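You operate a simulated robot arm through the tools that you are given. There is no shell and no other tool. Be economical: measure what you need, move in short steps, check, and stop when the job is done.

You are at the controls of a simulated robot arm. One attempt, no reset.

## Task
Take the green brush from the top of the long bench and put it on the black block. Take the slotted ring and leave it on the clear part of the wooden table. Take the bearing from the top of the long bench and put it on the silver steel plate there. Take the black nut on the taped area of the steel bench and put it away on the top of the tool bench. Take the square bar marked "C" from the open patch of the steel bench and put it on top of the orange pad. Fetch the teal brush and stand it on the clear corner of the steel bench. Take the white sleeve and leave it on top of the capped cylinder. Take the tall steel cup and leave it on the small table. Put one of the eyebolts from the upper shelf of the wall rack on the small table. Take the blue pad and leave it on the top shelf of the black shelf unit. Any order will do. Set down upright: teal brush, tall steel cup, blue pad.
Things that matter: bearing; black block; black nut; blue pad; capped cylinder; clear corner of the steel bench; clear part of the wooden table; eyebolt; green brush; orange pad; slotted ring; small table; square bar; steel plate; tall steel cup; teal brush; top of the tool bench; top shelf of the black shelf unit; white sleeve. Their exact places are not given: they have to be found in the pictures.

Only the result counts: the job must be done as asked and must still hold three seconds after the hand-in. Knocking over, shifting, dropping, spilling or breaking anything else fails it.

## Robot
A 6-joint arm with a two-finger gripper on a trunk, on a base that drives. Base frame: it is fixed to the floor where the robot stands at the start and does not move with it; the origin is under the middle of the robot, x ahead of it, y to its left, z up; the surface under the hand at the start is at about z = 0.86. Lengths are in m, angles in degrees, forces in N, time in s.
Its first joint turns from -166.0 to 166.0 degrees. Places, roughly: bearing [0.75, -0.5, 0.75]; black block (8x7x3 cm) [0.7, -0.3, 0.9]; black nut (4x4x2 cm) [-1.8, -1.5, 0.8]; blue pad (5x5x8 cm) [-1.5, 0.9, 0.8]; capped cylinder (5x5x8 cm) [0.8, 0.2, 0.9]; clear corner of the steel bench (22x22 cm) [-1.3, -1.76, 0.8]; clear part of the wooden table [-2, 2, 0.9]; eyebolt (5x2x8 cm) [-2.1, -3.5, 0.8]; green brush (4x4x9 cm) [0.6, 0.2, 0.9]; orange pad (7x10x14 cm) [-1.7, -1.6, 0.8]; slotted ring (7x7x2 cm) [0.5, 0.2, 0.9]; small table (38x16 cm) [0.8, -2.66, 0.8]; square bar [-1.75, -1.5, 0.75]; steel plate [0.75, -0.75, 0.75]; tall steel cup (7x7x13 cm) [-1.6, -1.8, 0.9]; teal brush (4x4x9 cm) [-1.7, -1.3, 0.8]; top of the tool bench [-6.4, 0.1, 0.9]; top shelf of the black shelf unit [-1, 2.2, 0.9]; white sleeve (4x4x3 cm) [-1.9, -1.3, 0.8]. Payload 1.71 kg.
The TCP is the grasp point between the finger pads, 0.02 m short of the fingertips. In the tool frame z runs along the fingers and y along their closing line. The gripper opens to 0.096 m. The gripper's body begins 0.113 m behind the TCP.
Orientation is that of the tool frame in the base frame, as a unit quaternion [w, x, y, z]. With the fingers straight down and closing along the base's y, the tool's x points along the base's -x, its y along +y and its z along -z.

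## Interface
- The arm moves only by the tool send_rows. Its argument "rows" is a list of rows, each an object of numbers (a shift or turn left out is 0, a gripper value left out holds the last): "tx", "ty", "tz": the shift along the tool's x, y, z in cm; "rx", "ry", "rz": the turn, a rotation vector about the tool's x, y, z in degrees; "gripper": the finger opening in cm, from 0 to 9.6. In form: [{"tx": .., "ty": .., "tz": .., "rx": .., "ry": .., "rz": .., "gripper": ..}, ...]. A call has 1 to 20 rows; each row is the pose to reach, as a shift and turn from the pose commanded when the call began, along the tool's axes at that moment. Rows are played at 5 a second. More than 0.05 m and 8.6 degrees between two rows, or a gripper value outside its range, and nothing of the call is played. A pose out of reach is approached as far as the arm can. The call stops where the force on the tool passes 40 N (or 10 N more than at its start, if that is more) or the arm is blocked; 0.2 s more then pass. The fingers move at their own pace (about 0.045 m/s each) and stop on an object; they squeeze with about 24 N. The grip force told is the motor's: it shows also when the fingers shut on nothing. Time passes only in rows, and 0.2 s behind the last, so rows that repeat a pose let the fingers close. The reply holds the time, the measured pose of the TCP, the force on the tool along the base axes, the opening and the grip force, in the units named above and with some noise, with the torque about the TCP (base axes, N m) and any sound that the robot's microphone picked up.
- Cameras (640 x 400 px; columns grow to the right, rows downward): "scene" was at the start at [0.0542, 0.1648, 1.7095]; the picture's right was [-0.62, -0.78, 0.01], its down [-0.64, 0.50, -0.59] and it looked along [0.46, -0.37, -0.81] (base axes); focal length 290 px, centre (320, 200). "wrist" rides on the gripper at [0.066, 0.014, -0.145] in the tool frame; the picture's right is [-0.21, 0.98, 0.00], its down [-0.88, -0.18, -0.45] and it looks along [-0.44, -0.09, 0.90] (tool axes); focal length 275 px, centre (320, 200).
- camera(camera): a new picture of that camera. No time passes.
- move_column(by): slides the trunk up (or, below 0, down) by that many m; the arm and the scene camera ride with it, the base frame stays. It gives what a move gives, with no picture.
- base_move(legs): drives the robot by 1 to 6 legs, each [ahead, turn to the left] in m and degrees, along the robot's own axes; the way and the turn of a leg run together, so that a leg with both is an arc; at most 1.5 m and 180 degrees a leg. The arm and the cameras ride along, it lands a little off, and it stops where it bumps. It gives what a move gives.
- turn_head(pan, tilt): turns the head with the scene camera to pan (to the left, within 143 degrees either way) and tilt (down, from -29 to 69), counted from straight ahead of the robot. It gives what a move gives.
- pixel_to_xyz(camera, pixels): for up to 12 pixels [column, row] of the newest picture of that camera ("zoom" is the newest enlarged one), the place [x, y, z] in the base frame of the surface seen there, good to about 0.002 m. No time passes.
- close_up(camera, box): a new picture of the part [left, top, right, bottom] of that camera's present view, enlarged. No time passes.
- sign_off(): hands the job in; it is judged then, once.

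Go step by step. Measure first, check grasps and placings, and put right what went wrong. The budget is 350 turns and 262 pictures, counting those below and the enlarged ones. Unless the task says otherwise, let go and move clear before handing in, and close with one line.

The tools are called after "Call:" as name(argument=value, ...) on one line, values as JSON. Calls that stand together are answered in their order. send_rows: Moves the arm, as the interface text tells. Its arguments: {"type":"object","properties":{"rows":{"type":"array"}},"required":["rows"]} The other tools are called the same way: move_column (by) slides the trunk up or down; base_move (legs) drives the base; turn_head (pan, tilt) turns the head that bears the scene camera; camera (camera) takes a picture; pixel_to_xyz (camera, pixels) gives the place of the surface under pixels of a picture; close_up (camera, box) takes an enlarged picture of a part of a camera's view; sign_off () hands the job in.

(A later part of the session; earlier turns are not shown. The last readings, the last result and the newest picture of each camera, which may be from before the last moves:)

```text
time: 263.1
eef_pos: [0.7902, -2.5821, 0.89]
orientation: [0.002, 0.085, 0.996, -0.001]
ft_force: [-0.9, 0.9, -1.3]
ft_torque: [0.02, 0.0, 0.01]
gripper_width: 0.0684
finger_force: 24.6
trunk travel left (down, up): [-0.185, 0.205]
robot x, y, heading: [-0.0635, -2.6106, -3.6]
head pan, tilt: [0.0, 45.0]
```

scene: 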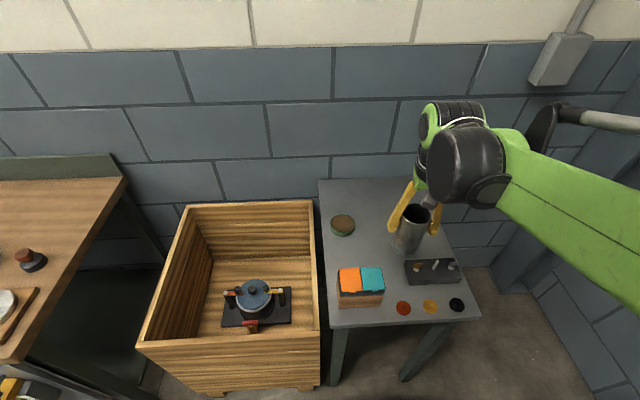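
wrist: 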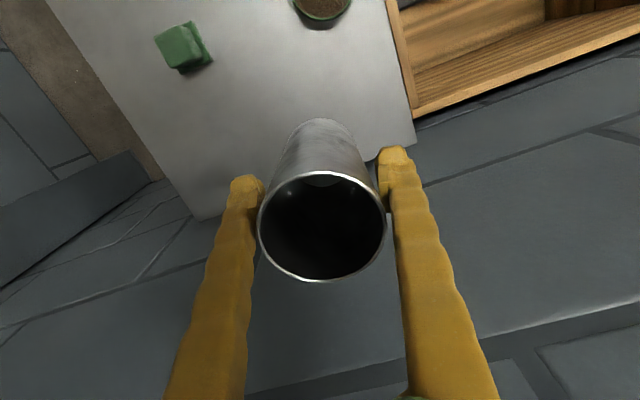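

Call:
send_rows(rows=[{"tz": 0.1}, {"tz": 0.2}, {"tz": 0.3}])

```text
time: 263.9
eef_pos: [0.7892, -2.582, 0.8888]
orientation: [0.002, 0.085, 0.996, 0.0]
ft_force: [4.7, 1.5, 15.5]
ft_torque: [0.13, 0.0, -0.09]
gripper_width: 0.0682
finger_force: 23.9
trunk travel left (down, up): [-0.185, 0.205]
robot x, y, heading: [-0.0639, -2.608, -3.7]
head pan, tilt: [0.0, 45.0]
```

Touching. Open and rise straight.

Call:
send_rows(rows=[{"tz": -0.1}, {"tz": -0.1, "gripper": 8}, {"tz": -0.1, "gripper": 9.4}, {"tz": -0.1}, {"tz": -0.1}, {"tz": -4}, {"tz": -8.5}, {"tz": -13}, {"tz": -17.5}, {"tz": -21}])

Call:
camera(camera="wrist")

```text
time: 266.1
eef_pos: [0.7878, -2.5804, 1.0977]
orientation: [0.001, 0.085, 0.996, -0.001]
ft_force: [0.2, 0.2, 0.3]
ft_torque: [0.03, 0.04, 0.01]
gripper_width: 0.0937
finger_force: 0.1
trunk travel left (down, up): [-0.185, 0.205]
robot x, y, heading: [-0.0612, -2.6069, -3.6]
head pan, tilt: [0.0, 45.0]
```

```text
166 pictures are left
```

wrist: 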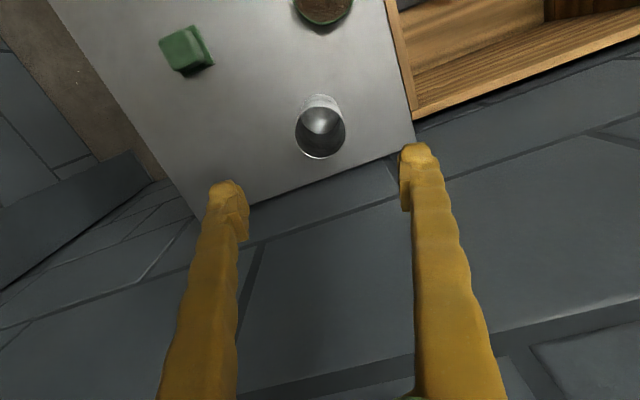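

Cup stands upright on the small table. Retract the arm and reverse west along y≈-2.6 toward the wall rack.

Call:
send_rows(rows=[{"tx": 4.5}, {"tx": 9}, {"tx": 13.5}, {"tx": 18}, {"tx": 22.5}, {"tx": 27}, {"tx": 31}])

Call:
base_move(legs=[[0, 3.5], [-1.4, 0], [-0.45, 0], [0, -90]])

Call:
turn_head(pan=0, tilt=40)

Call:
camera(camera="scene")

```text
time: 267.7
eef_pos: [0.4847, -2.5271, 1.0959]
orientation: [0.002, 0.085, 0.996, -0.001]
ft_force: [0.2, -0.6, -0.4]
ft_torque: [0.03, 0.06, -0.04]
gripper_width: 0.094
finger_force: 0.0
trunk travel left (down, up): [-0.185, 0.205]
robot x, y, heading: [-0.0644, -2.6112, -3.4]
head pan, tilt: [0.0, 45.0]
```

```text
time: 286.7
eef_pos: [-1.8003, -3.1395, 1.0962]
orientation: [0.001, 0.757, 0.654, -0.001]
ft_force: [0.1, -1.1, 0.5]
ft_torque: [0.0, -0.03, -0.01]
gripper_width: 0.0939
finger_force: 0.1
trunk travel left (down, up): [-0.185, 0.205]
robot x, y, heading: [-1.8913, -2.5895, -92.2]
head pan, tilt: [0.0, 45.0]
```

```text
time: 287.4
eef_pos: [-1.7985, -3.1288, 1.1017]
orientation: [0.005, 0.757, 0.654, -0.005]
ft_force: [-0.3, -0.3, -0.3]
ft_torque: [0.02, -0.06, -0.03]
gripper_width: 0.0939
finger_force: 0.0
trunk travel left (down, up): [-0.185, 0.205]
robot x, y, heading: [-1.8927, -2.5905, -92.0]
head pan, tilt: [0.0, 40.0]
```

```text
165 pictures are left
```

scene: 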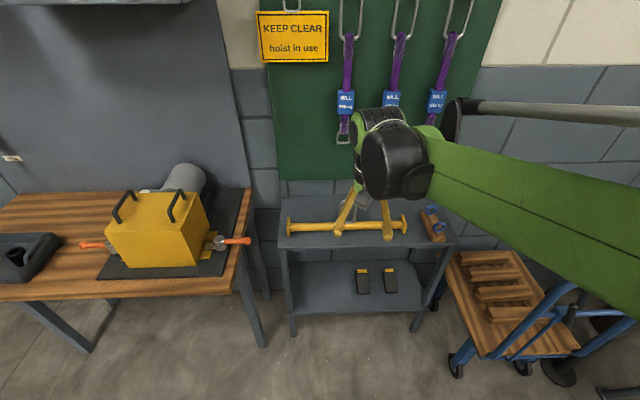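

The rack's upper shelf shows a yellow bar and, at (433,222), a wooden holder with blue eyebolts. Zoom in.

Call:
close_up(camera="scene", box=[390, 190, 470, 250])

Call:
camera(camera="wrist")

Call:
pixel_to_xyz(camera="scene", pixels=[[430, 213], [438, 228], [420, 240], [445, 240], [290, 240], [300, 228], [400, 222], [330, 205], [455, 235]])

```text
6.67 times, centred on (430, 220) of scene
```

zoom: 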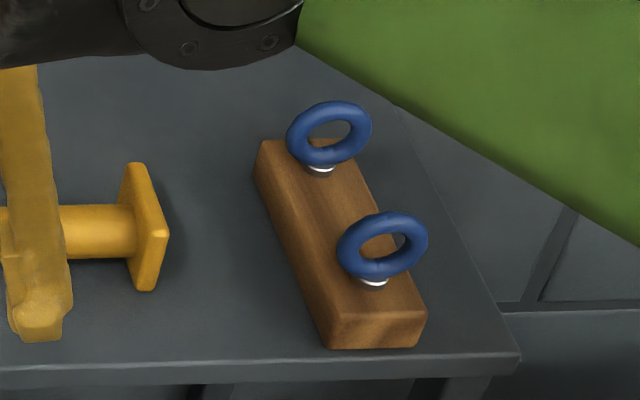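

```text
163 pictures are left
```

wrist: 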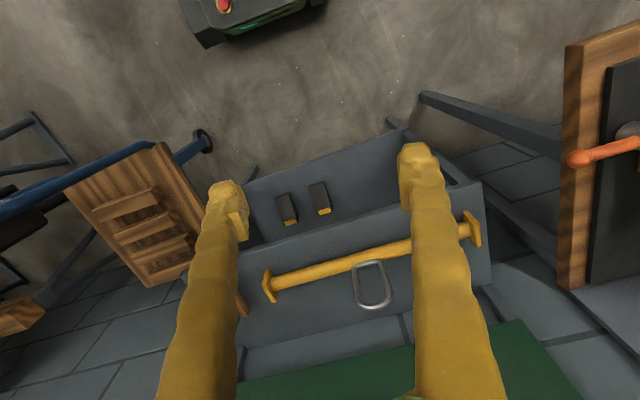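

```text
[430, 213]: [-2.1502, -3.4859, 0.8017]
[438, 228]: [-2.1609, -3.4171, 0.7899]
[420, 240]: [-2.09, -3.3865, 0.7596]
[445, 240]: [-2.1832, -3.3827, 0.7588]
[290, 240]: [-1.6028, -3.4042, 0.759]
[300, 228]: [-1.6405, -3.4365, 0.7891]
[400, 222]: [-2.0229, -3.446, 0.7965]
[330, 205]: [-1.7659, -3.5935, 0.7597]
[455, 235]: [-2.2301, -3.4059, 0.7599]
```

Two eyebolts stand in a wooden block near (-2.15,-3.45). Bring the gripper above for a closer look.

Call:
send_rows(rows=[{"tx": -2, "ty": -4, "gripper": 5}, {"tx": -4, "ty": -8}, {"tx": -7, "ty": -12}, {"tx": -10, "ty": -16}, {"tx": -13, "ty": -20}, {"tx": -16, "ty": -24}, {"tx": -19, "ty": -27.5}, {"tx": -21, "ty": -30.4}, {"tx": -21, "ty": -30.4}])

Call:
camera(camera="wrist")

```text
time: 289.4
eef_pos: [-2.1313, -3.2863, 1.108]
orientation: [0.007, 0.757, 0.654, -0.006]
ft_force: [-1.1, 0.1, 0.3]
ft_torque: [0.07, 0.0, -0.02]
gripper_width: 0.05
finger_force: 0.1
trunk travel left (down, up): [-0.185, 0.205]
robot x, y, heading: [-1.8967, -2.5924, -92.1]
head pan, tilt: [0.0, 40.0]
```

```text
162 pictures are left
```

wrist: 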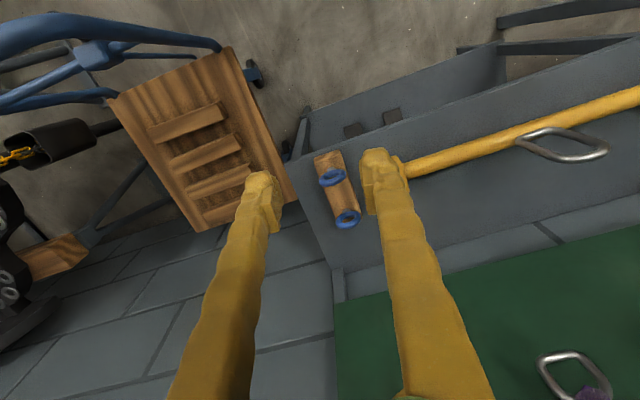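

Call:
close_up(camera="wrist", box=[305, 140, 375, 240])

Call:
pixel_to_xyz(camera="zoom", pixels=[[260, 160], [370, 130], [310, 175], [330, 120], [325, 340], [430, 295], [380, 335], [380, 290], [250, 80], [330, 70], [420, 255], [300, 250]])

```text
4.00 times, centred on (340, 190) of wrist
```

zoom: 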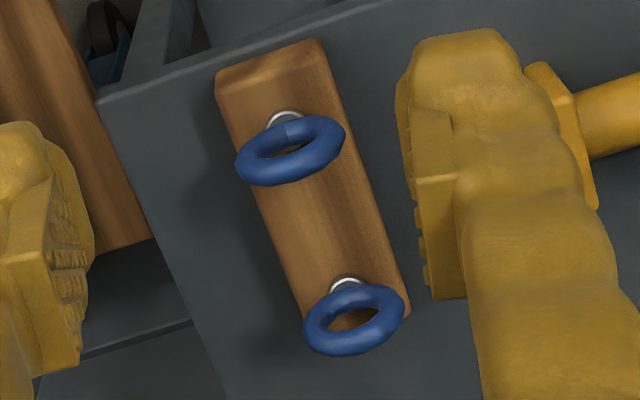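

```text
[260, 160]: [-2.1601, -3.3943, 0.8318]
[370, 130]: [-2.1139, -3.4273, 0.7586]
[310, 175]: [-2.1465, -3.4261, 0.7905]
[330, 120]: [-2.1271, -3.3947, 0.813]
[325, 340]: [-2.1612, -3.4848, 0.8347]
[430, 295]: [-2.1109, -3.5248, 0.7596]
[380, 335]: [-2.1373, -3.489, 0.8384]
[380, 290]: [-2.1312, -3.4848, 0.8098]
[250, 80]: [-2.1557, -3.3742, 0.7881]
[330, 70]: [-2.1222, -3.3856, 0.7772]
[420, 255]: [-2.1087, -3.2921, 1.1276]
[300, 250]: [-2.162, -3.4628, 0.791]
```

The front eyebolt's ring is centred about (-2.143,-3.396), its plane near the x–z plane, top ~0.838, block top 0.79. Get its end points more exactly, and the yellow flange.

Call:
pixel_to_xyz(camera="zoom", pixels=[[242, 160], [340, 132], [290, 172], [285, 130], [300, 128], [280, 178], [532, 75], [560, 110], [265, 155], [330, 140]])

```text
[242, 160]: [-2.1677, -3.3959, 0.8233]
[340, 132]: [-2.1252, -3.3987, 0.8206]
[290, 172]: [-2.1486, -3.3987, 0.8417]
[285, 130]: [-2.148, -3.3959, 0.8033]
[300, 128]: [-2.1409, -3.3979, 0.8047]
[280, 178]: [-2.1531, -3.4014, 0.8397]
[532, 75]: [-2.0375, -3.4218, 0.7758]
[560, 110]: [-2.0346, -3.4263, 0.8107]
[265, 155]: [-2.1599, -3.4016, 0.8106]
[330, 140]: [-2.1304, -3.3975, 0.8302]
```

Ring centre (-2.1465,-3.397,0.82), 4.5 cm wide along x. Go above at 6 cm opening and lower to z≈0.90.

Call:
send_rows(rows=[{"tx": -4, "gripper": 6, "ry": 1, "rz": -2}, {"tx": -8, "ry": 1, "rz": -4.5}, {"tx": -11.1, "tz": 3, "ry": 1, "rz": -4.5}, {"tx": -11.1, "tz": 8, "ry": 1, "rz": -4.5}, {"tx": -11, "tz": 13, "ry": 1, "rz": -4.5}, {"tx": -10.9, "tz": 18, "ry": 1, "rz": -4.5}, {"tx": -10.8, "tz": 21, "ry": 1, "rz": -4.5}])

Call:
camera(camera="wrist")

```text
time: 291.0
eef_pos: [-2.1457, -3.3964, 0.8987]
orientation: [0.0, 0.73, 0.683, 0.0]
ft_force: [0.1, -0.2, 0.4]
ft_torque: [0.0, 0.01, -0.02]
gripper_width: 0.0598
finger_force: 0.0
trunk travel left (down, up): [-0.185, 0.205]
robot x, y, heading: [-1.8928, -2.5955, -92.2]
head pan, tilt: [0.0, 40.0]
```

```text
160 pictures are left
```

wrist: 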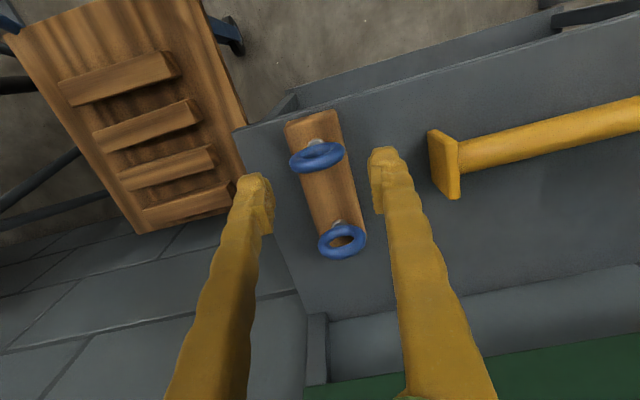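

Aligned. Lower 8 cm (TCP 0.819) with small correction and close.

Call:
send_rows(rows=[{"tx": -0.3, "ty": -0.2, "tz": 3}, {"tx": -0.3, "ty": -0.2, "tz": 6}, {"tx": -0.3, "ty": -0.2, "tz": 7.8}, {"tx": -0.3, "ty": -0.2, "tz": 7.8, "gripper": 4}, {"tx": -0.3, "ty": -0.2, "tz": 7.8, "gripper": 3}, {"tx": -0.3, "ty": -0.2, "tz": 7.8}, {"tx": -0.3, "ty": -0.2, "tz": 7.8}])

Call:
camera(camera="wrist")

```text
time: 292.6
eef_pos: [-2.1489, -3.401, 0.8198]
orientation: [0.0, 0.73, 0.683, 0.0]
ft_force: [-0.3, 0.2, -0.4]
ft_torque: [0.0, -0.03, 0.0]
gripper_width: 0.0441
finger_force: 24.2
trunk travel left (down, up): [-0.185, 0.205]
robot x, y, heading: [-1.8917, -2.5916, -92.4]
head pan, tilt: [0.0, 40.0]
```

```text
159 pictures are left
```

wrist: 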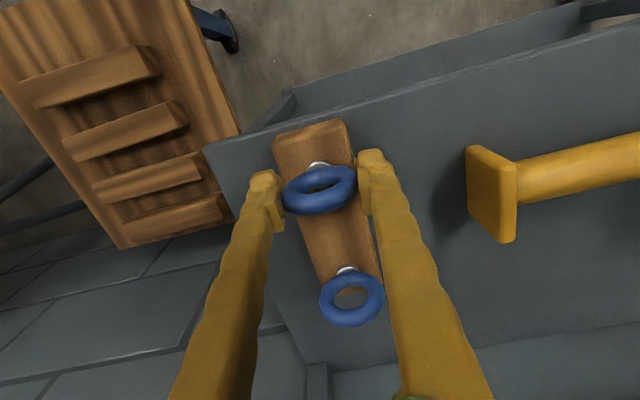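

Held at 4.4 cm across the ring. Pull straight up slowly.

Call:
send_rows(rows=[{"tz": -0.7}, {"tz": -1.5}, {"tz": -2.5}, {"tz": -4}, {"tz": -6}, {"tz": -8}])

Call:
camera(camera="wrist")

```text
time: 294.0
eef_pos: [-2.1491, -3.3997, 0.9001]
orientation: [0.0, 0.73, 0.683, 0.0]
ft_force: [-0.2, -0.1, -1.8]
ft_torque: [0.03, 0.02, 0.0]
gripper_width: 0.044
finger_force: 23.9
trunk travel left (down, up): [-0.185, 0.205]
robot x, y, heading: [-1.8938, -2.5965, -92.2]
head pan, tilt: [0.0, 40.0]
```

```text
158 pictures are left
```

wrist: 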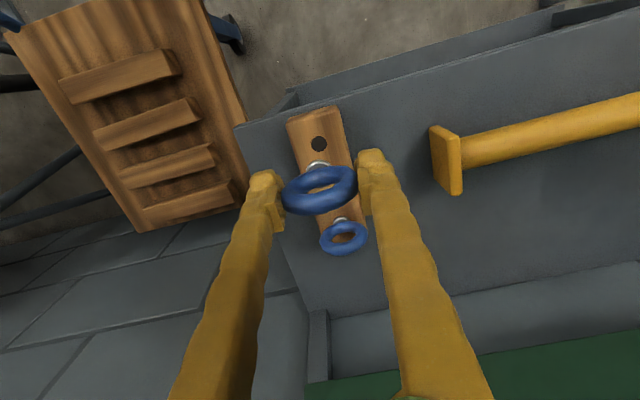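

The eyebolt is out of the hole. Lift, retract, and drive back to the small table.

Call:
send_rows(rows=[{"tz": -4.5}, {"tz": -9}, {"tz": -13.5}, {"tz": -18}, {"tz": -19, "tx": 4, "ty": 2}, {"tz": -19, "tx": 8, "ty": 4}, {"tz": -19, "tx": 12, "ty": 7}, {"tz": -19, "tx": 16, "ty": 10}, {"tz": -19, "tx": 20, "ty": 13}, {"tz": -19, "tx": 23.5, "ty": 16.5}, {"tz": -19, "tx": 26, "ty": 20}, {"tz": -19, "tx": 28, "ty": 22}])

Call:
base_move(legs=[[0, 92], [1.4, 0], [0.4, 0]])

Call:
camera(camera="wrist")

```text
time: 296.6
eef_pos: [-1.9117, -3.1368, 1.0905]
orientation: [0.0, 0.731, 0.683, 0.0]
ft_force: [-0.6, -0.7, -1.8]
ft_torque: [0.03, -0.03, 0.02]
gripper_width: 0.0443
finger_force: 24.3
trunk travel left (down, up): [-0.185, 0.205]
robot x, y, heading: [-1.8918, -2.5937, -92.2]
head pan, tilt: [0.0, 40.0]
```

```text
time: 314.7
eef_pos: [0.4082, -2.5753, 1.0905]
orientation: [-0.001, 0.011, 1.0, 0.0]
ft_force: [-0.5, 0.2, -1.0]
ft_torque: [-0.02, -0.03, 0.01]
gripper_width: 0.0441
finger_force: 24.4
trunk travel left (down, up): [-0.185, 0.205]
robot x, y, heading: [-0.1357, -2.58, 0.3]
head pan, tilt: [0.0, 40.0]
```

```text
157 pictures are left
```

wrist: 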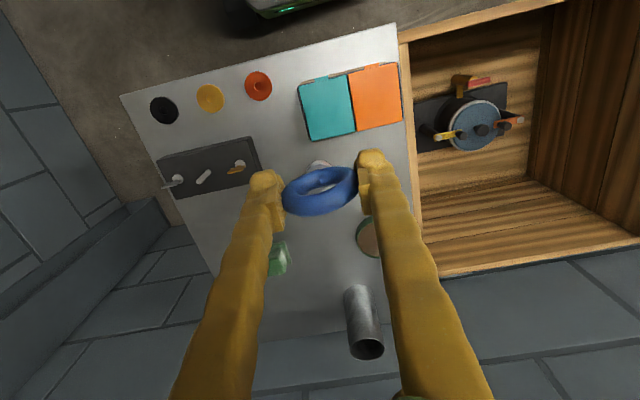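

Eyebolt still held. Creep 8 cm forward, then carry it to the rear right part of the table while tilting the shank 35° forward so it can settle down gently.

Call:
base_move(legs=[[0.08, 0]])

Call:
send_rows(rows=[{"tx": -4, "ty": -2}, {"tx": -8, "ty": -4.5}, {"tx": -12, "ty": -7}, {"tx": -16, "ty": -9.5}, {"tx": -20, "ty": -12}, {"tx": -24, "ty": -14.5}, {"tx": -27.5, "ty": -17}, {"tx": -30, "ty": -19}])

Call:
camera(camera="wrist")

```text
time: 315.9
eef_pos: [0.4664, -2.5733, 1.103]
orientation: [0.011, 0.009, 1.0, -0.001]
ft_force: [-0.3, 0.9, -1.3]
ft_torque: [-0.02, 0.08, -0.03]
gripper_width: 0.0438
finger_force: 23.6
trunk travel left (down, up): [-0.185, 0.205]
robot x, y, heading: [-0.0557, -2.5848, 0.5]
head pan, tilt: [0.0, 40.0]
```

```text
time: 317.7
eef_pos: [0.7779, -2.7688, 1.0984]
orientation: [0.003, 0.01, 1.0, 0.0]
ft_force: [-0.2, -0.1, -1.0]
ft_torque: [-0.03, -0.11, -0.01]
gripper_width: 0.0438
finger_force: 24.3
trunk travel left (down, up): [-0.185, 0.205]
robot x, y, heading: [-0.0514, -2.5813, 0.5]
head pan, tilt: [0.0, 40.0]
```

```text
156 pictures are left
```

wrist: 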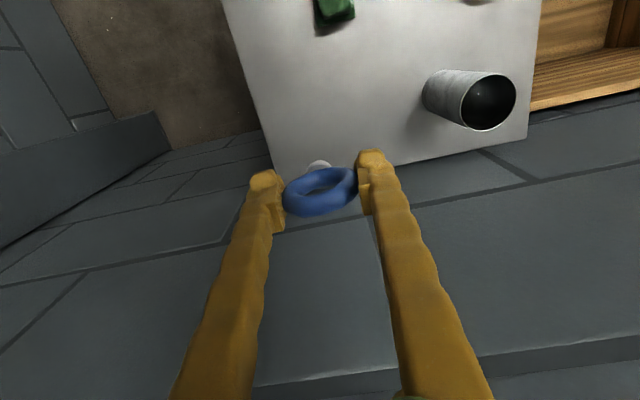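

Position good. Lower and tilt together to TCP z≈0.88.

Call:
send_rows(rows=[{"tz": 4, "ry": -7}, {"tz": 8, "ry": -14}, {"tz": 12, "ry": -21}, {"tz": 16, "ry": -28}, {"tz": 19, "ry": -35}, {"tz": 21.5, "ry": -35}])

Call:
camera(camera="wrist")

Call:
camera(camera="scene")

```text
time: 319.1
eef_pos: [0.7802, -2.7665, 0.8789]
orientation: [0.304, 0.01, 0.953, -0.004]
ft_force: [1.2, 0.2, -2.2]
ft_torque: [-0.02, -0.03, -0.02]
gripper_width: 0.0442
finger_force: 24.1
trunk travel left (down, up): [-0.185, 0.205]
robot x, y, heading: [-0.0576, -2.5822, 0.6]
head pan, tilt: [0.0, 40.0]
```

```text
155 pictures are left
```

wrist: 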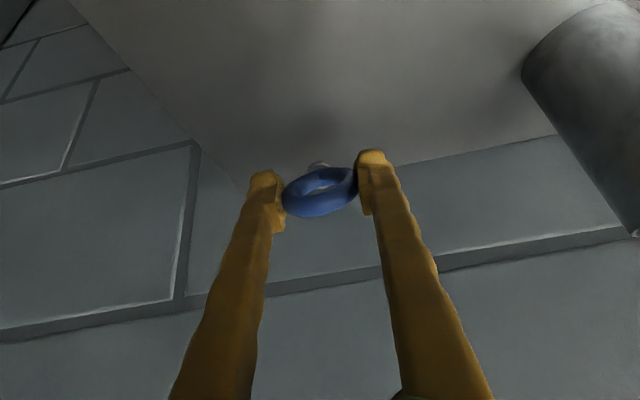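

```text
154 pictures are left
```

scene: 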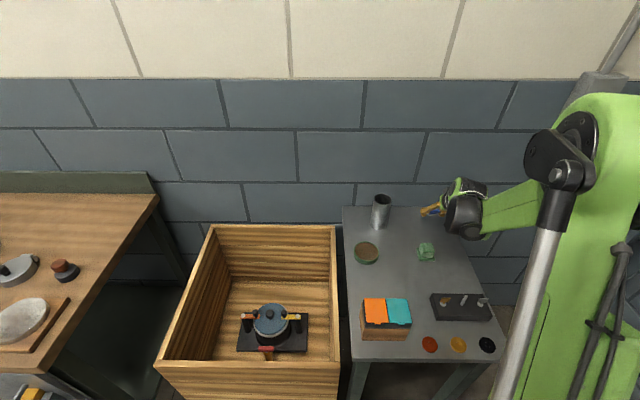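

Lower vertically (tool-frame tz 0.82, tx 0.57 per cm) until the shank tip touches.

Call:
send_rows(rows=[{"tz": 0.82, "tx": 0.57}, {"tz": 1.64, "tx": 1.14}, {"tz": 2.05, "tx": 1.43}, {"tz": 2.3, "tx": 1.6}])

Call:
send_rows(rows=[{"tz": 0.16, "tx": 0.11}, {"tz": 0.33, "tx": 0.23}])

```text
time: 320.1
eef_pos: [0.7812, -2.7693, 0.8516]
orientation: [0.304, 0.009, 0.953, -0.004]
ft_force: [-0.3, 0.5, -1.4]
ft_torque: [0.0, 0.01, 0.02]
gripper_width: 0.044
finger_force: 24.0
trunk travel left (down, up): [-0.185, 0.205]
robot x, y, heading: [-0.0527, -2.5821, 0.5]
head pan, tilt: [0.0, 40.0]
```

```text
time: 320.7
eef_pos: [0.7819, -2.7694, 0.8479]
orientation: [0.305, 0.009, 0.952, -0.003]
ft_force: [0.2, -0.1, -2.1]
ft_torque: [-0.03, 0.02, -0.01]
gripper_width: 0.044
finger_force: 24.2
trunk travel left (down, up): [-0.185, 0.205]
robot x, y, heading: [-0.053, -2.5822, 0.9]
head pan, tilt: [0.0, 40.0]
```

Call:
send_rows(rows=[{"tz": 0.25, "tx": 0.17}, {"tz": 0.5, "tx": 0.34}, {"tz": 0.75, "tx": 0.52}, {"tz": 0.9, "tx": 0.63}])

Call:
camera(camera="wrist")

```text
time: 321.7
eef_pos: [0.7789, -2.7693, 0.8391]
orientation: [0.305, 0.009, 0.952, -0.003]
ft_force: [-4.1, 0.0, 20.8]
ft_torque: [-0.02, -0.44, -0.07]
gripper_width: 0.0442
finger_force: 24.5
trunk travel left (down, up): [-0.185, 0.205]
robot x, y, heading: [-0.0519, -2.581, 0.5]
head pan, tilt: [0.0, 40.0]
```

```text
153 pictures are left
```

wrist: 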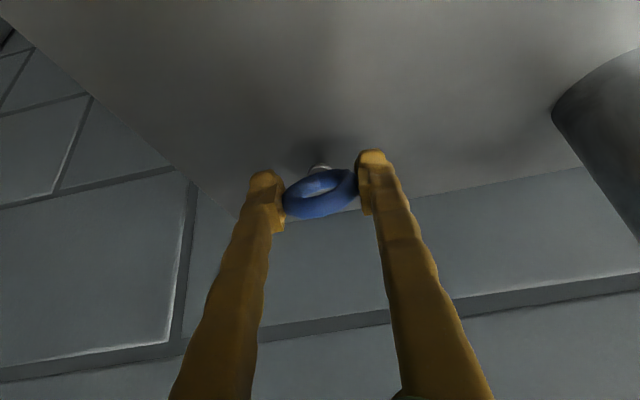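

Contact. Open slowly, let it settle, then move straight up.

Call:
send_rows(rows=[{"gripper": 4.8}, {"gripper": 5.6}, {"gripper": 7}, {"gripper": 7}, {"gripper": 7}, {"tz": -2, "tx": -1.4}, {"tz": -5, "tx": -3.5}, {"tz": -8.5, "tx": -6}, {"tz": -12, "tx": -8.4}, {"tz": -15.5, "tx": -10.8}])

Call:
camera(camera="wrist")

Call:
camera(camera="scene")

```text
time: 323.9
eef_pos: [0.7794, -2.7696, 1.0271]
orientation: [0.304, 0.009, 0.953, -0.003]
ft_force: [-0.7, 0.0, -0.9]
ft_torque: [0.02, 0.02, 0.0]
gripper_width: 0.0698
finger_force: 0.0
trunk travel left (down, up): [-0.185, 0.205]
robot x, y, heading: [-0.0543, -2.5837, 0.5]
head pan, tilt: [0.0, 40.0]
```

```text
152 pictures are left
```

wrist: 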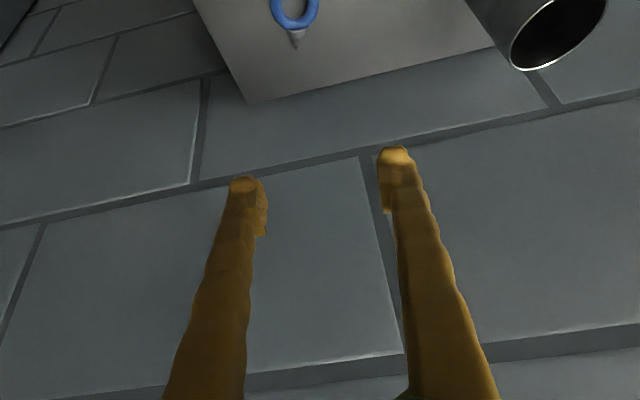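

```text
151 pictures are left
```

scene: 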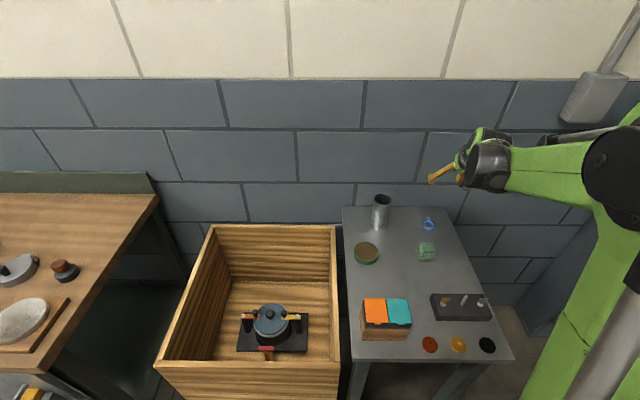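

The eyebolt lies flat on the rear of the small table at (428,223). Straighten the tool, retract, and check its position.

Call:
pixel_to_xyz(camera="scene", pixels=[[428, 227], [428, 218], [380, 200], [427, 243]])

Call:
send_rows(rows=[{"ry": 7, "tx": 2}, {"ry": 14, "tx": 4}, {"ry": 21, "tx": 7}, {"ry": 28, "tx": 10, "tz": -3}, {"ry": 35, "tx": 13, "tz": -6}, {"ry": 35, "tx": 16, "tz": -9}, {"ry": 35, "tx": 19, "tz": -12}, {"ry": 35, "tx": 22, "tz": -15}])

```text
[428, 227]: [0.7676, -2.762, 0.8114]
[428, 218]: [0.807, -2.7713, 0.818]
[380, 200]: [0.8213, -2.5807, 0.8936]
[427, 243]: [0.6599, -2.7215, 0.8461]
```

```text
time: 325.7
eef_pos: [0.5128, -2.7646, 1.0184]
orientation: [0.003, 0.009, 1.0, 0.0]
ft_force: [0.4, 0.1, -0.4]
ft_torque: [-0.04, 0.03, 0.02]
gripper_width: 0.07
finger_force: 0.1
trunk travel left (down, up): [-0.185, 0.205]
robot x, y, heading: [-0.0541, -2.58, 0.5]
head pan, tilt: [0.0, 40.0]
```

Eyebolt at (0.77–0.81,-2.765) on the table top. Next reverse west to go round to the bench's west side for the nut and sleeve.

Call:
base_move(legs=[[-1.4, 0], [-0.9, 0], [0, 90]])

Call:
turn_head(pan=15, tilt=35)

Call:
camera(camera="scene")

```text
time: 347.2
eef_pos: [-2.1881, -2.0526, 1.0197]
orientation: [-0.003, 0.709, -0.705, -0.003]
ft_force: [-0.1, -0.3, -0.1]
ft_torque: [-0.01, 0.01, 0.01]
gripper_width: 0.0703
finger_force: 0.0
trunk travel left (down, up): [-0.185, 0.205]
robot x, y, heading: [-2.3525, -2.6235, 92.2]
head pan, tilt: [0.0, 40.0]
```

```text
time: 347.9
eef_pos: [-2.187, -2.0667, 1.0265]
orientation: [-0.007, 0.709, -0.705, -0.006]
ft_force: [-0.6, -0.9, -0.5]
ft_torque: [-0.01, 0.01, 0.01]
gripper_width: 0.07
finger_force: 0.1
trunk travel left (down, up): [-0.185, 0.205]
robot x, y, heading: [-2.3503, -2.6237, 92.2]
head pan, tilt: [15.0, 35.0]
```

```text
150 pictures are left
```

scene: 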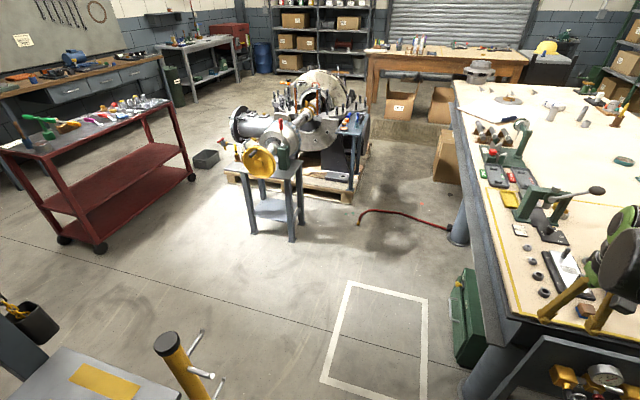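

I see a green toolbox by the bench (465,310), a hose at (405,215), pole (180,370). Measure clearances.

Call:
pixel_to_xyz(camera="scene", pixels=[[458, 300], [455, 355], [400, 212], [360, 218], [180, 365], [290, 240], [345, 205], [470, 340], [540, 350], [200, 160], [360, 380], [500, 395]])

Call:
close_up(camera="scene", box=[0, 0, 240, 160])

```text
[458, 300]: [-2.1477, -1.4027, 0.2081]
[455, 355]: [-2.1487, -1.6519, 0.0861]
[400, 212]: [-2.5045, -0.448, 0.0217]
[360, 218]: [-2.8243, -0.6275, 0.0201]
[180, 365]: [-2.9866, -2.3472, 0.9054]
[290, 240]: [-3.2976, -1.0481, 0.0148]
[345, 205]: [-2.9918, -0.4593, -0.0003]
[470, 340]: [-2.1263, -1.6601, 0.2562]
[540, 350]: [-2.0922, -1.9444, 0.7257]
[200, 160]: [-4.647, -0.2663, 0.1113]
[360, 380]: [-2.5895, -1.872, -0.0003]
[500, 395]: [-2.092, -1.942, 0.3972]
```

```text
2.50 times, centred on (120, 80) of scene
```

zoom: 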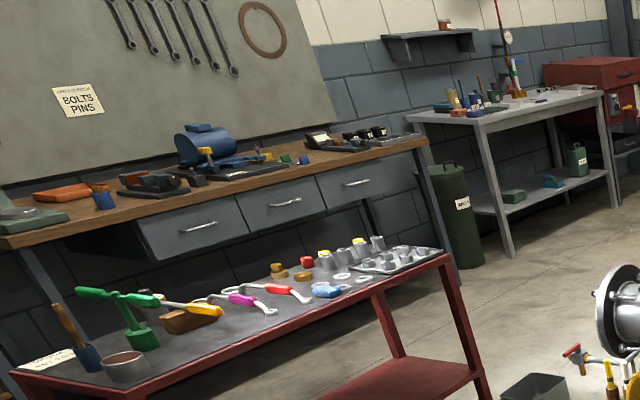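

Paths are fine with x≈-2.53. Raise the column, then drive up the west side and face the bench.

Call:
move_column(by=0.14)

Call:
base_move(legs=[[0, 14], [0.6, 0], [0, -14], [0.62, 0], [0, -92]])

Call:
camera(camera="wrist")

```text
time: 349.6
eef_pos: [-2.1873, -2.0673, 1.1674]
orientation: [-0.008, 0.709, -0.705, -0.007]
ft_force: [-0.4, -0.1, -0.4]
ft_torque: [0.01, 0.05, -0.02]
gripper_width: 0.0701
finger_force: 0.1
trunk travel left (down, up): [-0.325, 0.065]
robot x, y, heading: [-2.3531, -2.6296, 92.1]
head pan, tilt: [15.0, 35.0]
```

```text
time: 364.0
eef_pos: [-2.0506, -1.1557, 1.1746]
orientation: [0.017, -0.384, 0.923, 0.008]
ft_force: [0.6, 1.7, -0.3]
ft_torque: [-0.17, 0.03, -0.03]
gripper_width: 0.0699
finger_force: 0.1
trunk travel left (down, up): [-0.325, 0.065]
robot x, y, heading: [-2.5509, -1.4174, 48.5]
head pan, tilt: [15.0, 35.0]
stopped in leg 5: the robot was blocked; the commanded pose is now the measured one
```

```text
148 pictures are left
```

wrist: 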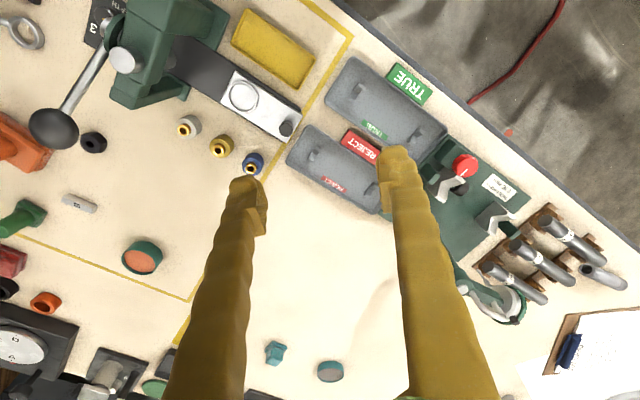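

The base touched something at heading 48°, probably its corner near the toolbox. I back off 5 cm and look at the toolbox; both items are reachable at this heading anyway.

Call:
base_move(legs=[[-0.05, 0]])

Call:
turn_head(pan=-60, tilt=55)

Call:
camera(camera="scene")

```text
time: 365.0
eef_pos: [-2.0875, -1.2005, 1.1796]
orientation: [0.021, -0.383, 0.923, 0.009]
ft_force: [0.6, 0.3, -0.8]
ft_torque: [0.05, -0.02, 0.0]
gripper_width: 0.0698
finger_force: 0.0
trunk travel left (down, up): [-0.325, 0.065]
robot x, y, heading: [-2.5838, -1.4561, 48.3]
head pan, tilt: [15.0, 35.0]
```

```text
time: 366.5
eef_pos: [-2.0994, -1.2131, 1.1859]
orientation: [0.027, -0.385, 0.923, 0.013]
ft_force: [-0.4, 0.9, 0.1]
ft_torque: [-0.03, 0.02, 0.0]
gripper_width: 0.0698
finger_force: 0.1
trunk travel left (down, up): [-0.325, 0.065]
robot x, y, heading: [-2.5857, -1.4538, 48.4]
head pan, tilt: [-60.0, 55.0]
```

```text
147 pictures are left
```

scene: 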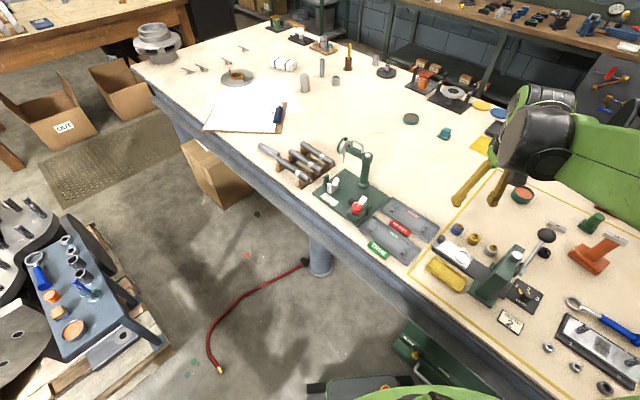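

Call:
pixel_to_xyz(camera="scene", pixels=[[397, 345], [415, 360], [430, 370], [405, 330], [440, 355], [395, 352], [450, 385]])

Call:
close_up(camera="scene", box=[370, 300, 500, 400])

```text
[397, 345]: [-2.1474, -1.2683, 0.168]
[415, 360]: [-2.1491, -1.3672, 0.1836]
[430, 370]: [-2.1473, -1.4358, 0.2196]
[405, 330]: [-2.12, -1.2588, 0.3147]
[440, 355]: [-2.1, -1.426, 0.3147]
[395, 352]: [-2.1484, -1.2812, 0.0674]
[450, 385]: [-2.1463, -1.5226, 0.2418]
```

```text
4.00 times, centred on (435, 350) of scene
```

zoom: 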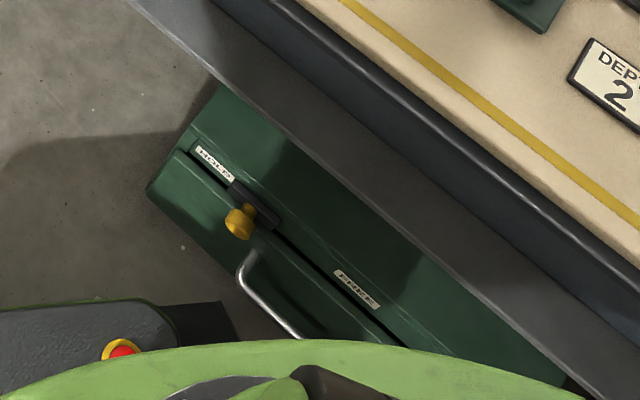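

The toolbox face is still at x=-2.148, unmoved. Now the nut near (-1.75,-1.467): the press lever ball is close; measure it.

Call:
close_up(camera="scene", box=[430, 200, 610, 330])

Call:
pixel_to_xyz(camera="scene", pixels=[[546, 235], [543, 252], [544, 257], [525, 250], [517, 256], [515, 270], [490, 285], [491, 250], [497, 246], [474, 238], [458, 229]])

```text
3.08 times, centred on (520, 265) of scene
```

zoom: 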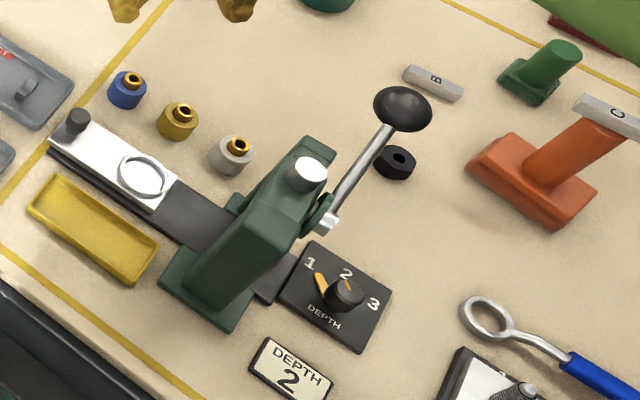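

```text
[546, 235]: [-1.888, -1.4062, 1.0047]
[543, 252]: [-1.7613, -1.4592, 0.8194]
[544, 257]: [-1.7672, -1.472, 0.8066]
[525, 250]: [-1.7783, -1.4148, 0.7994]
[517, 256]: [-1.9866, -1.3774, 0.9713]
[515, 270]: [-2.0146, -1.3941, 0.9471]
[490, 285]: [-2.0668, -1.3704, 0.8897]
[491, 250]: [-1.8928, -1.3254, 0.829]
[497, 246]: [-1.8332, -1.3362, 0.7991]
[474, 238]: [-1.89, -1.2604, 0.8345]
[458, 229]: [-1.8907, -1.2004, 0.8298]
```

The lever ball is at (-1.88,-1.405,~1.0), close to the approach path. I measure how low my wrist joints hang relative to the TCP.

Call:
pixel_to_xyz(camera="scene", pixels=[[530, 145], [515, 165], [508, 150], [545, 172], [570, 170], [600, 190], [560, 110], [525, 120], [490, 180], [515, 180]])

```text
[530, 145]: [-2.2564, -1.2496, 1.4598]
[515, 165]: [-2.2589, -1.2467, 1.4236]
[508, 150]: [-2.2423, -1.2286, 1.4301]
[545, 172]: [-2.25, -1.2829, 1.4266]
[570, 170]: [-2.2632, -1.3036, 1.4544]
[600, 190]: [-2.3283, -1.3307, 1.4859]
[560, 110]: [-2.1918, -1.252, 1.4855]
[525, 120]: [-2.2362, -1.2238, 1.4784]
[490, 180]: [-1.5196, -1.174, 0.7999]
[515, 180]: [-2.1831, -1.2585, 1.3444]
```

My wrist joint would pass right over the lever ball from here. So for the nut I reposition to about (-2.47,-1.94), from where the arm comes in from the south-west, clear of the lever.

Call:
base_move(legs=[[0, 55], [-0.5, 0]])

```text
time: 373.9
eef_pos: [-2.3923, -1.3878, 1.1847]
orientation: [-0.018, 0.77, -0.638, -0.024]
ft_force: [0.6, 0.1, 0.6]
ft_torque: [0.0, -0.02, 0.0]
gripper_width: 0.0701
finger_force: 0.0
trunk travel left (down, up): [-0.325, 0.065]
robot x, y, heading: [-2.4682, -1.9259, 103.8]
head pan, tilt: [-60.0, 55.0]
```

Swing the arm over toward the nut at height, straightening the tilt.

Call:
send_rows(rows=[{"tx": 2, "ty": -4, "ry": 1}, {"tx": 4, "ty": -8, "ry": 2}, {"tx": 6, "ty": -12, "ry": 3}, {"tx": 8, "ty": -16, "ry": 3.4}, {"tx": 10, "ty": -20.5, "ry": 3.4}, {"tx": 12, "ty": -25, "ry": 3.4}, {"tx": 14, "ty": -29.5, "ry": 3.4}, {"tx": 16, "ty": -34, "ry": 3.4}, {"tx": 18, "ty": -38.5, "ry": 3.4}, {"tx": 20, "ty": -43, "ry": 3.4}, {"tx": 22, "ty": -47.5, "ry": 3.4}, {"tx": 22.8, "ty": -52, "ry": 3.4}, {"tx": 22.8, "ty": -56.5, "ry": 3.4}, {"tx": 22.8, "ty": -60.5, "ry": 3.4}, {"tx": 22.8, "ty": -60.5, "ry": 3.4}])

Call:
camera(camera="wrist")

```text
time: 377.1
eef_pos: [-1.7513, -1.5147, 1.1727]
orientation: [-0.004, 0.771, -0.637, -0.007]
ft_force: [-0.4, -0.5, 0.7]
ft_torque: [-0.01, 0.02, 0.03]
gripper_width: 0.0702
finger_force: 0.0
trunk travel left (down, up): [-0.325, 0.065]
robot x, y, heading: [-2.4699, -1.9251, 103.5]
head pan, tilt: [-60.0, 55.0]
```

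```text
144 pictures are left
```

wrist: 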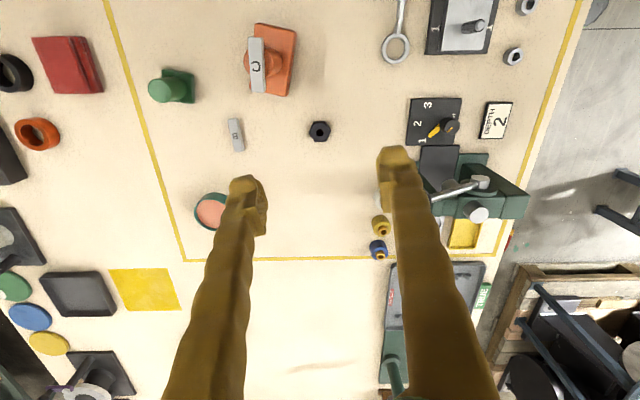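

Call:
close_up(camera="wrist", box=[295, 110, 345, 155])

Call:
pixel_to_xyz(camera="wrist", pixels=[[313, 128], [327, 128], [320, 122], [320, 136], [319, 130], [311, 130], [329, 129]])

```text
8.89 times, centred on (320, 132) of wrist
```

zoom: 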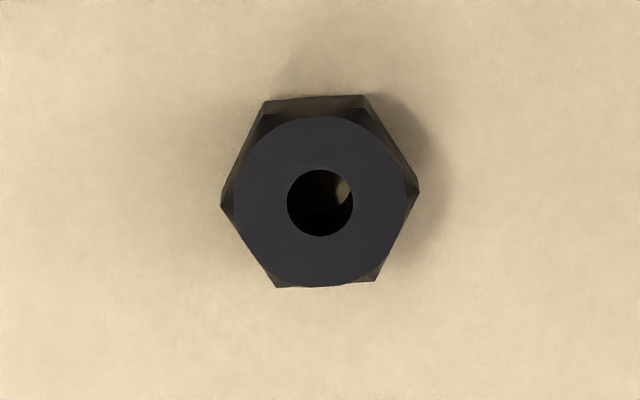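

```text
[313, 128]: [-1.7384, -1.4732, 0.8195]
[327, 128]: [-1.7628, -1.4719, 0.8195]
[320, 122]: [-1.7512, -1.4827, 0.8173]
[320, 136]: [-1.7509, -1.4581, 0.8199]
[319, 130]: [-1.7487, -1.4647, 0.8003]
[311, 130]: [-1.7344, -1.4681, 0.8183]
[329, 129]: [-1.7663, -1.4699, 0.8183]
```

The nut's flats need the tool turned ~23° counter-clockwise. Nut centre (-1.751,-1.470), top 0.8195. Descend to 0.88 with that turn.

Call:
send_rows(rows=[{"tx": -2, "ty": -0.4, "tz": 2, "rz": -6, "gripper": 6.5}, {"tx": -4.4, "ty": -0.8, "tz": 5, "rz": -12}, {"tx": -4.4, "ty": -0.8, "tz": 9, "rz": -18}, {"tx": -4.4, "ty": -0.8, "tz": 13, "rz": -23}, {"tx": -4.4, "ty": -0.8, "tz": 17.5, "rz": -23}, {"tx": -4.4, "ty": -0.8, "tz": 22, "rz": -23}, {"tx": -4.4, "ty": -0.8, "tz": 26, "rz": -23}, {"tx": -4.4, "ty": -0.8, "tz": 28.5, "rz": -23}])

Call:
camera(camera="wrist")

```text
time: 378.9
eef_pos: [-1.7539, -1.466, 0.8889]
orientation: [-0.006, 0.882, -0.472, -0.006]
ft_force: [-0.5, 0.0, 0.4]
ft_torque: [-0.02, 0.0, -0.02]
gripper_width: 0.065
finger_force: 0.0
trunk travel left (down, up): [-0.325, 0.065]
robot x, y, heading: [-2.4697, -1.9251, 103.6]
head pan, tilt: [-60.0, 55.0]
```

```text
142 pictures are left
```

wrist: 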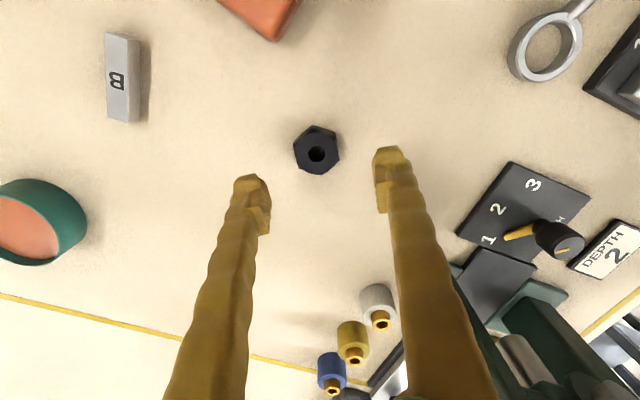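

Flats now face the fingers; nut at (316,152). Lower 6.5 cm and close.

Call:
send_rows(rows=[{"tx": 0.2, "ty": -0.2, "tz": 3}, {"tx": 0.2, "ty": -0.2, "tz": 5.5}, {"tx": 0.2, "ty": -0.2, "tz": 6.5}, {"tx": 0.2, "ty": -0.2, "tz": 6.5, "gripper": 3}, {"tx": 0.2, "ty": -0.2, "tz": 6.5, "gripper": 2}, {"tx": 0.2, "ty": -0.2, "tz": 6.5}, {"tx": 0.2, "ty": -0.2, "tz": 6.5}])

Call:
camera(camera="wrist")

```text
time: 380.6
eef_pos: [-1.7508, -1.4663, 0.8258]
orientation: [-0.005, 0.882, -0.472, -0.006]
ft_force: [-0.5, -1.3, 0.0]
ft_torque: [-0.02, -0.01, 0.02]
gripper_width: 0.0382
finger_force: 23.8
trunk travel left (down, up): [-0.325, 0.065]
robot x, y, heading: [-2.4679, -1.9229, 103.8]
head pan, tilt: [-60.0, 55.0]
```

```text
141 pictures are left
```

wrist: 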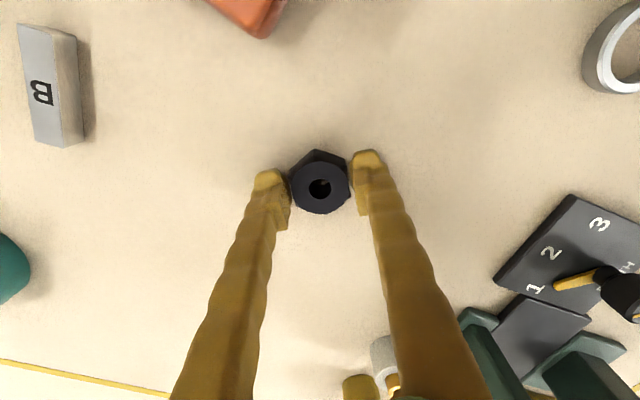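

Nut held (3.8 cm). Lift straight up and swing back in front of the robot.

Call:
send_rows(rows=[{"tz": -4}, {"tz": -8.5}, {"tz": -13}, {"tz": -17.5}, {"tz": -22}, {"tz": -26.5}, {"tz": -31}, {"tz": -34}])

Call:
send_rows(rows=[{"tx": -2.7, "ty": 3.5}, {"tx": -5.4, "ty": 7}, {"tx": -8.1, "ty": 10.5}, {"tx": -10.8, "ty": 14}, {"tx": -13.5, "ty": 17.5}, {"tx": -16.2, "ty": 21}, {"tx": -18.9, "ty": 24.6}, {"tx": -21.6, "ty": 28.2}, {"tx": -24.3, "ty": 31.7}, {"tx": -27, "ty": 35.2}, {"tx": -29.7, "ty": 38.7}, {"tx": -32.4, "ty": 42.2}, {"tx": -35.1, "ty": 45.7}, {"tx": -37.8, "ty": 49.2}, {"tx": -40.5, "ty": 52.7}, {"tx": -42.7, "ty": 55.7}])

Call:
turn_head(pan=40, tilt=25)

Call:
camera(camera="scene")

```text
time: 382.4
eef_pos: [-1.7514, -1.4697, 1.1644]
orientation: [-0.005, 0.882, -0.472, -0.005]
ft_force: [-0.1, -0.1, -2.1]
ft_torque: [0.01, 0.01, -0.02]
gripper_width: 0.0384
finger_force: 24.0
trunk travel left (down, up): [-0.325, 0.065]
robot x, y, heading: [-2.4716, -1.9255, 103.8]
head pan, tilt: [-60.0, 55.0]
```

```text
time: 385.8
eef_pos: [-2.4502, -1.4235, 1.1675]
orientation: [-0.006, 0.882, -0.471, -0.006]
ft_force: [-1.0, -0.6, -1.9]
ft_torque: [0.0, -0.01, -0.04]
gripper_width: 0.0382
finger_force: 23.7
trunk travel left (down, up): [-0.325, 0.065]
robot x, y, heading: [-2.4663, -1.9277, 103.8]
head pan, tilt: [-60.0, 55.0]
```

```text
time: 387.5
eef_pos: [-2.4492, -1.4232, 1.1663]
orientation: [-0.004, 0.882, -0.472, -0.006]
ft_force: [-0.9, -1.4, -1.0]
ft_torque: [-0.03, 0.03, -0.02]
gripper_width: 0.0381
finger_force: 24.1
trunk travel left (down, up): [-0.325, 0.065]
robot x, y, heading: [-2.4675, -1.9251, 103.7]
head pan, tilt: [40.0, 25.0]
```

```text
140 pictures are left
```

scene: 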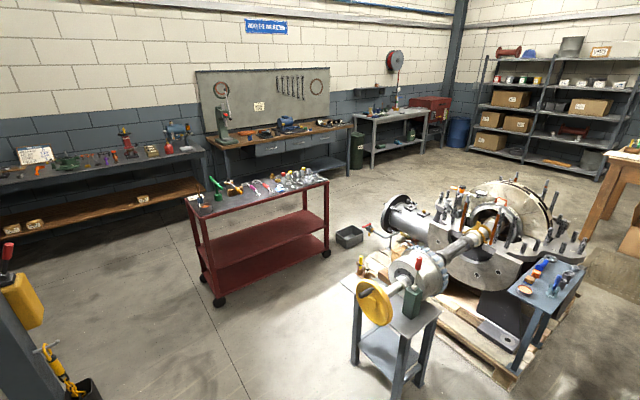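

I see the tool bench beyond the red cart. Measure the bench top, cart corners and floor gaps.

Call:
pixel_to_xyz(camera="scene", pixels=[[270, 138], [240, 142], [330, 128], [345, 125], [210, 148], [215, 300], [328, 255], [195, 205], [325, 185], [345, 235], [255, 133], [360, 260]])

Call:
close_up(camera="scene", box=[180, 80, 360, 200])

```text
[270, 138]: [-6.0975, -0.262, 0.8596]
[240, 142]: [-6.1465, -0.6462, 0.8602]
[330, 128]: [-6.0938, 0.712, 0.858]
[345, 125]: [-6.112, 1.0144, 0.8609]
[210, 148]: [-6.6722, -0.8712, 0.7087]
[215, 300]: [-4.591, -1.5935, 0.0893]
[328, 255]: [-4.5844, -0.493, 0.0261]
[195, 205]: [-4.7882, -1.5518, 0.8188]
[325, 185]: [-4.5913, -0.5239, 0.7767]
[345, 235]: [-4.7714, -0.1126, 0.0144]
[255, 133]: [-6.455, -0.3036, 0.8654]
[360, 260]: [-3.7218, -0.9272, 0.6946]
```

```text
3.33 times, centred on (270, 140) of scene
```

zoom: 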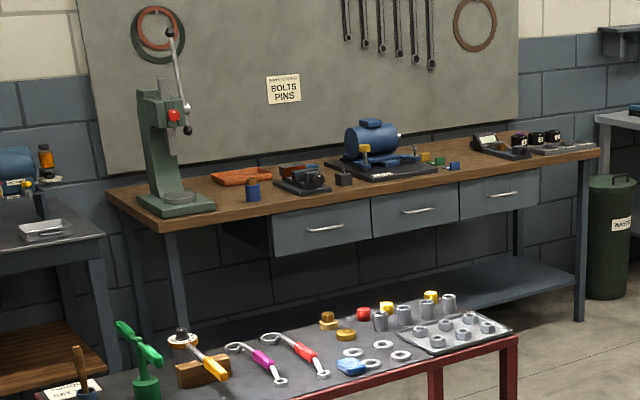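

Call:
pixel_to_xyz(camera="scene", pixels=[[186, 196], [190, 200], [320, 172], [205, 150], [203, 185], [100, 230], [60, 190], [10, 300], [40, 350], [90, 390], [130, 300], [340, 240]])

```text
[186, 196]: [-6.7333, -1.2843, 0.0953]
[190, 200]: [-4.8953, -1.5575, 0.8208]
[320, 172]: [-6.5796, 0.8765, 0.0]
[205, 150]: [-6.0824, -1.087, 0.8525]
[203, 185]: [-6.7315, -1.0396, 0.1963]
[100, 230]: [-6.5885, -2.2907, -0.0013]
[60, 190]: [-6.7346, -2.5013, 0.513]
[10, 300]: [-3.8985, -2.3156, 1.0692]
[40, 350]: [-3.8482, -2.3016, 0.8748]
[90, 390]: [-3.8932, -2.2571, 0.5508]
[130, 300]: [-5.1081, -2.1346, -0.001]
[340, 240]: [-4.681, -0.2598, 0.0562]
```

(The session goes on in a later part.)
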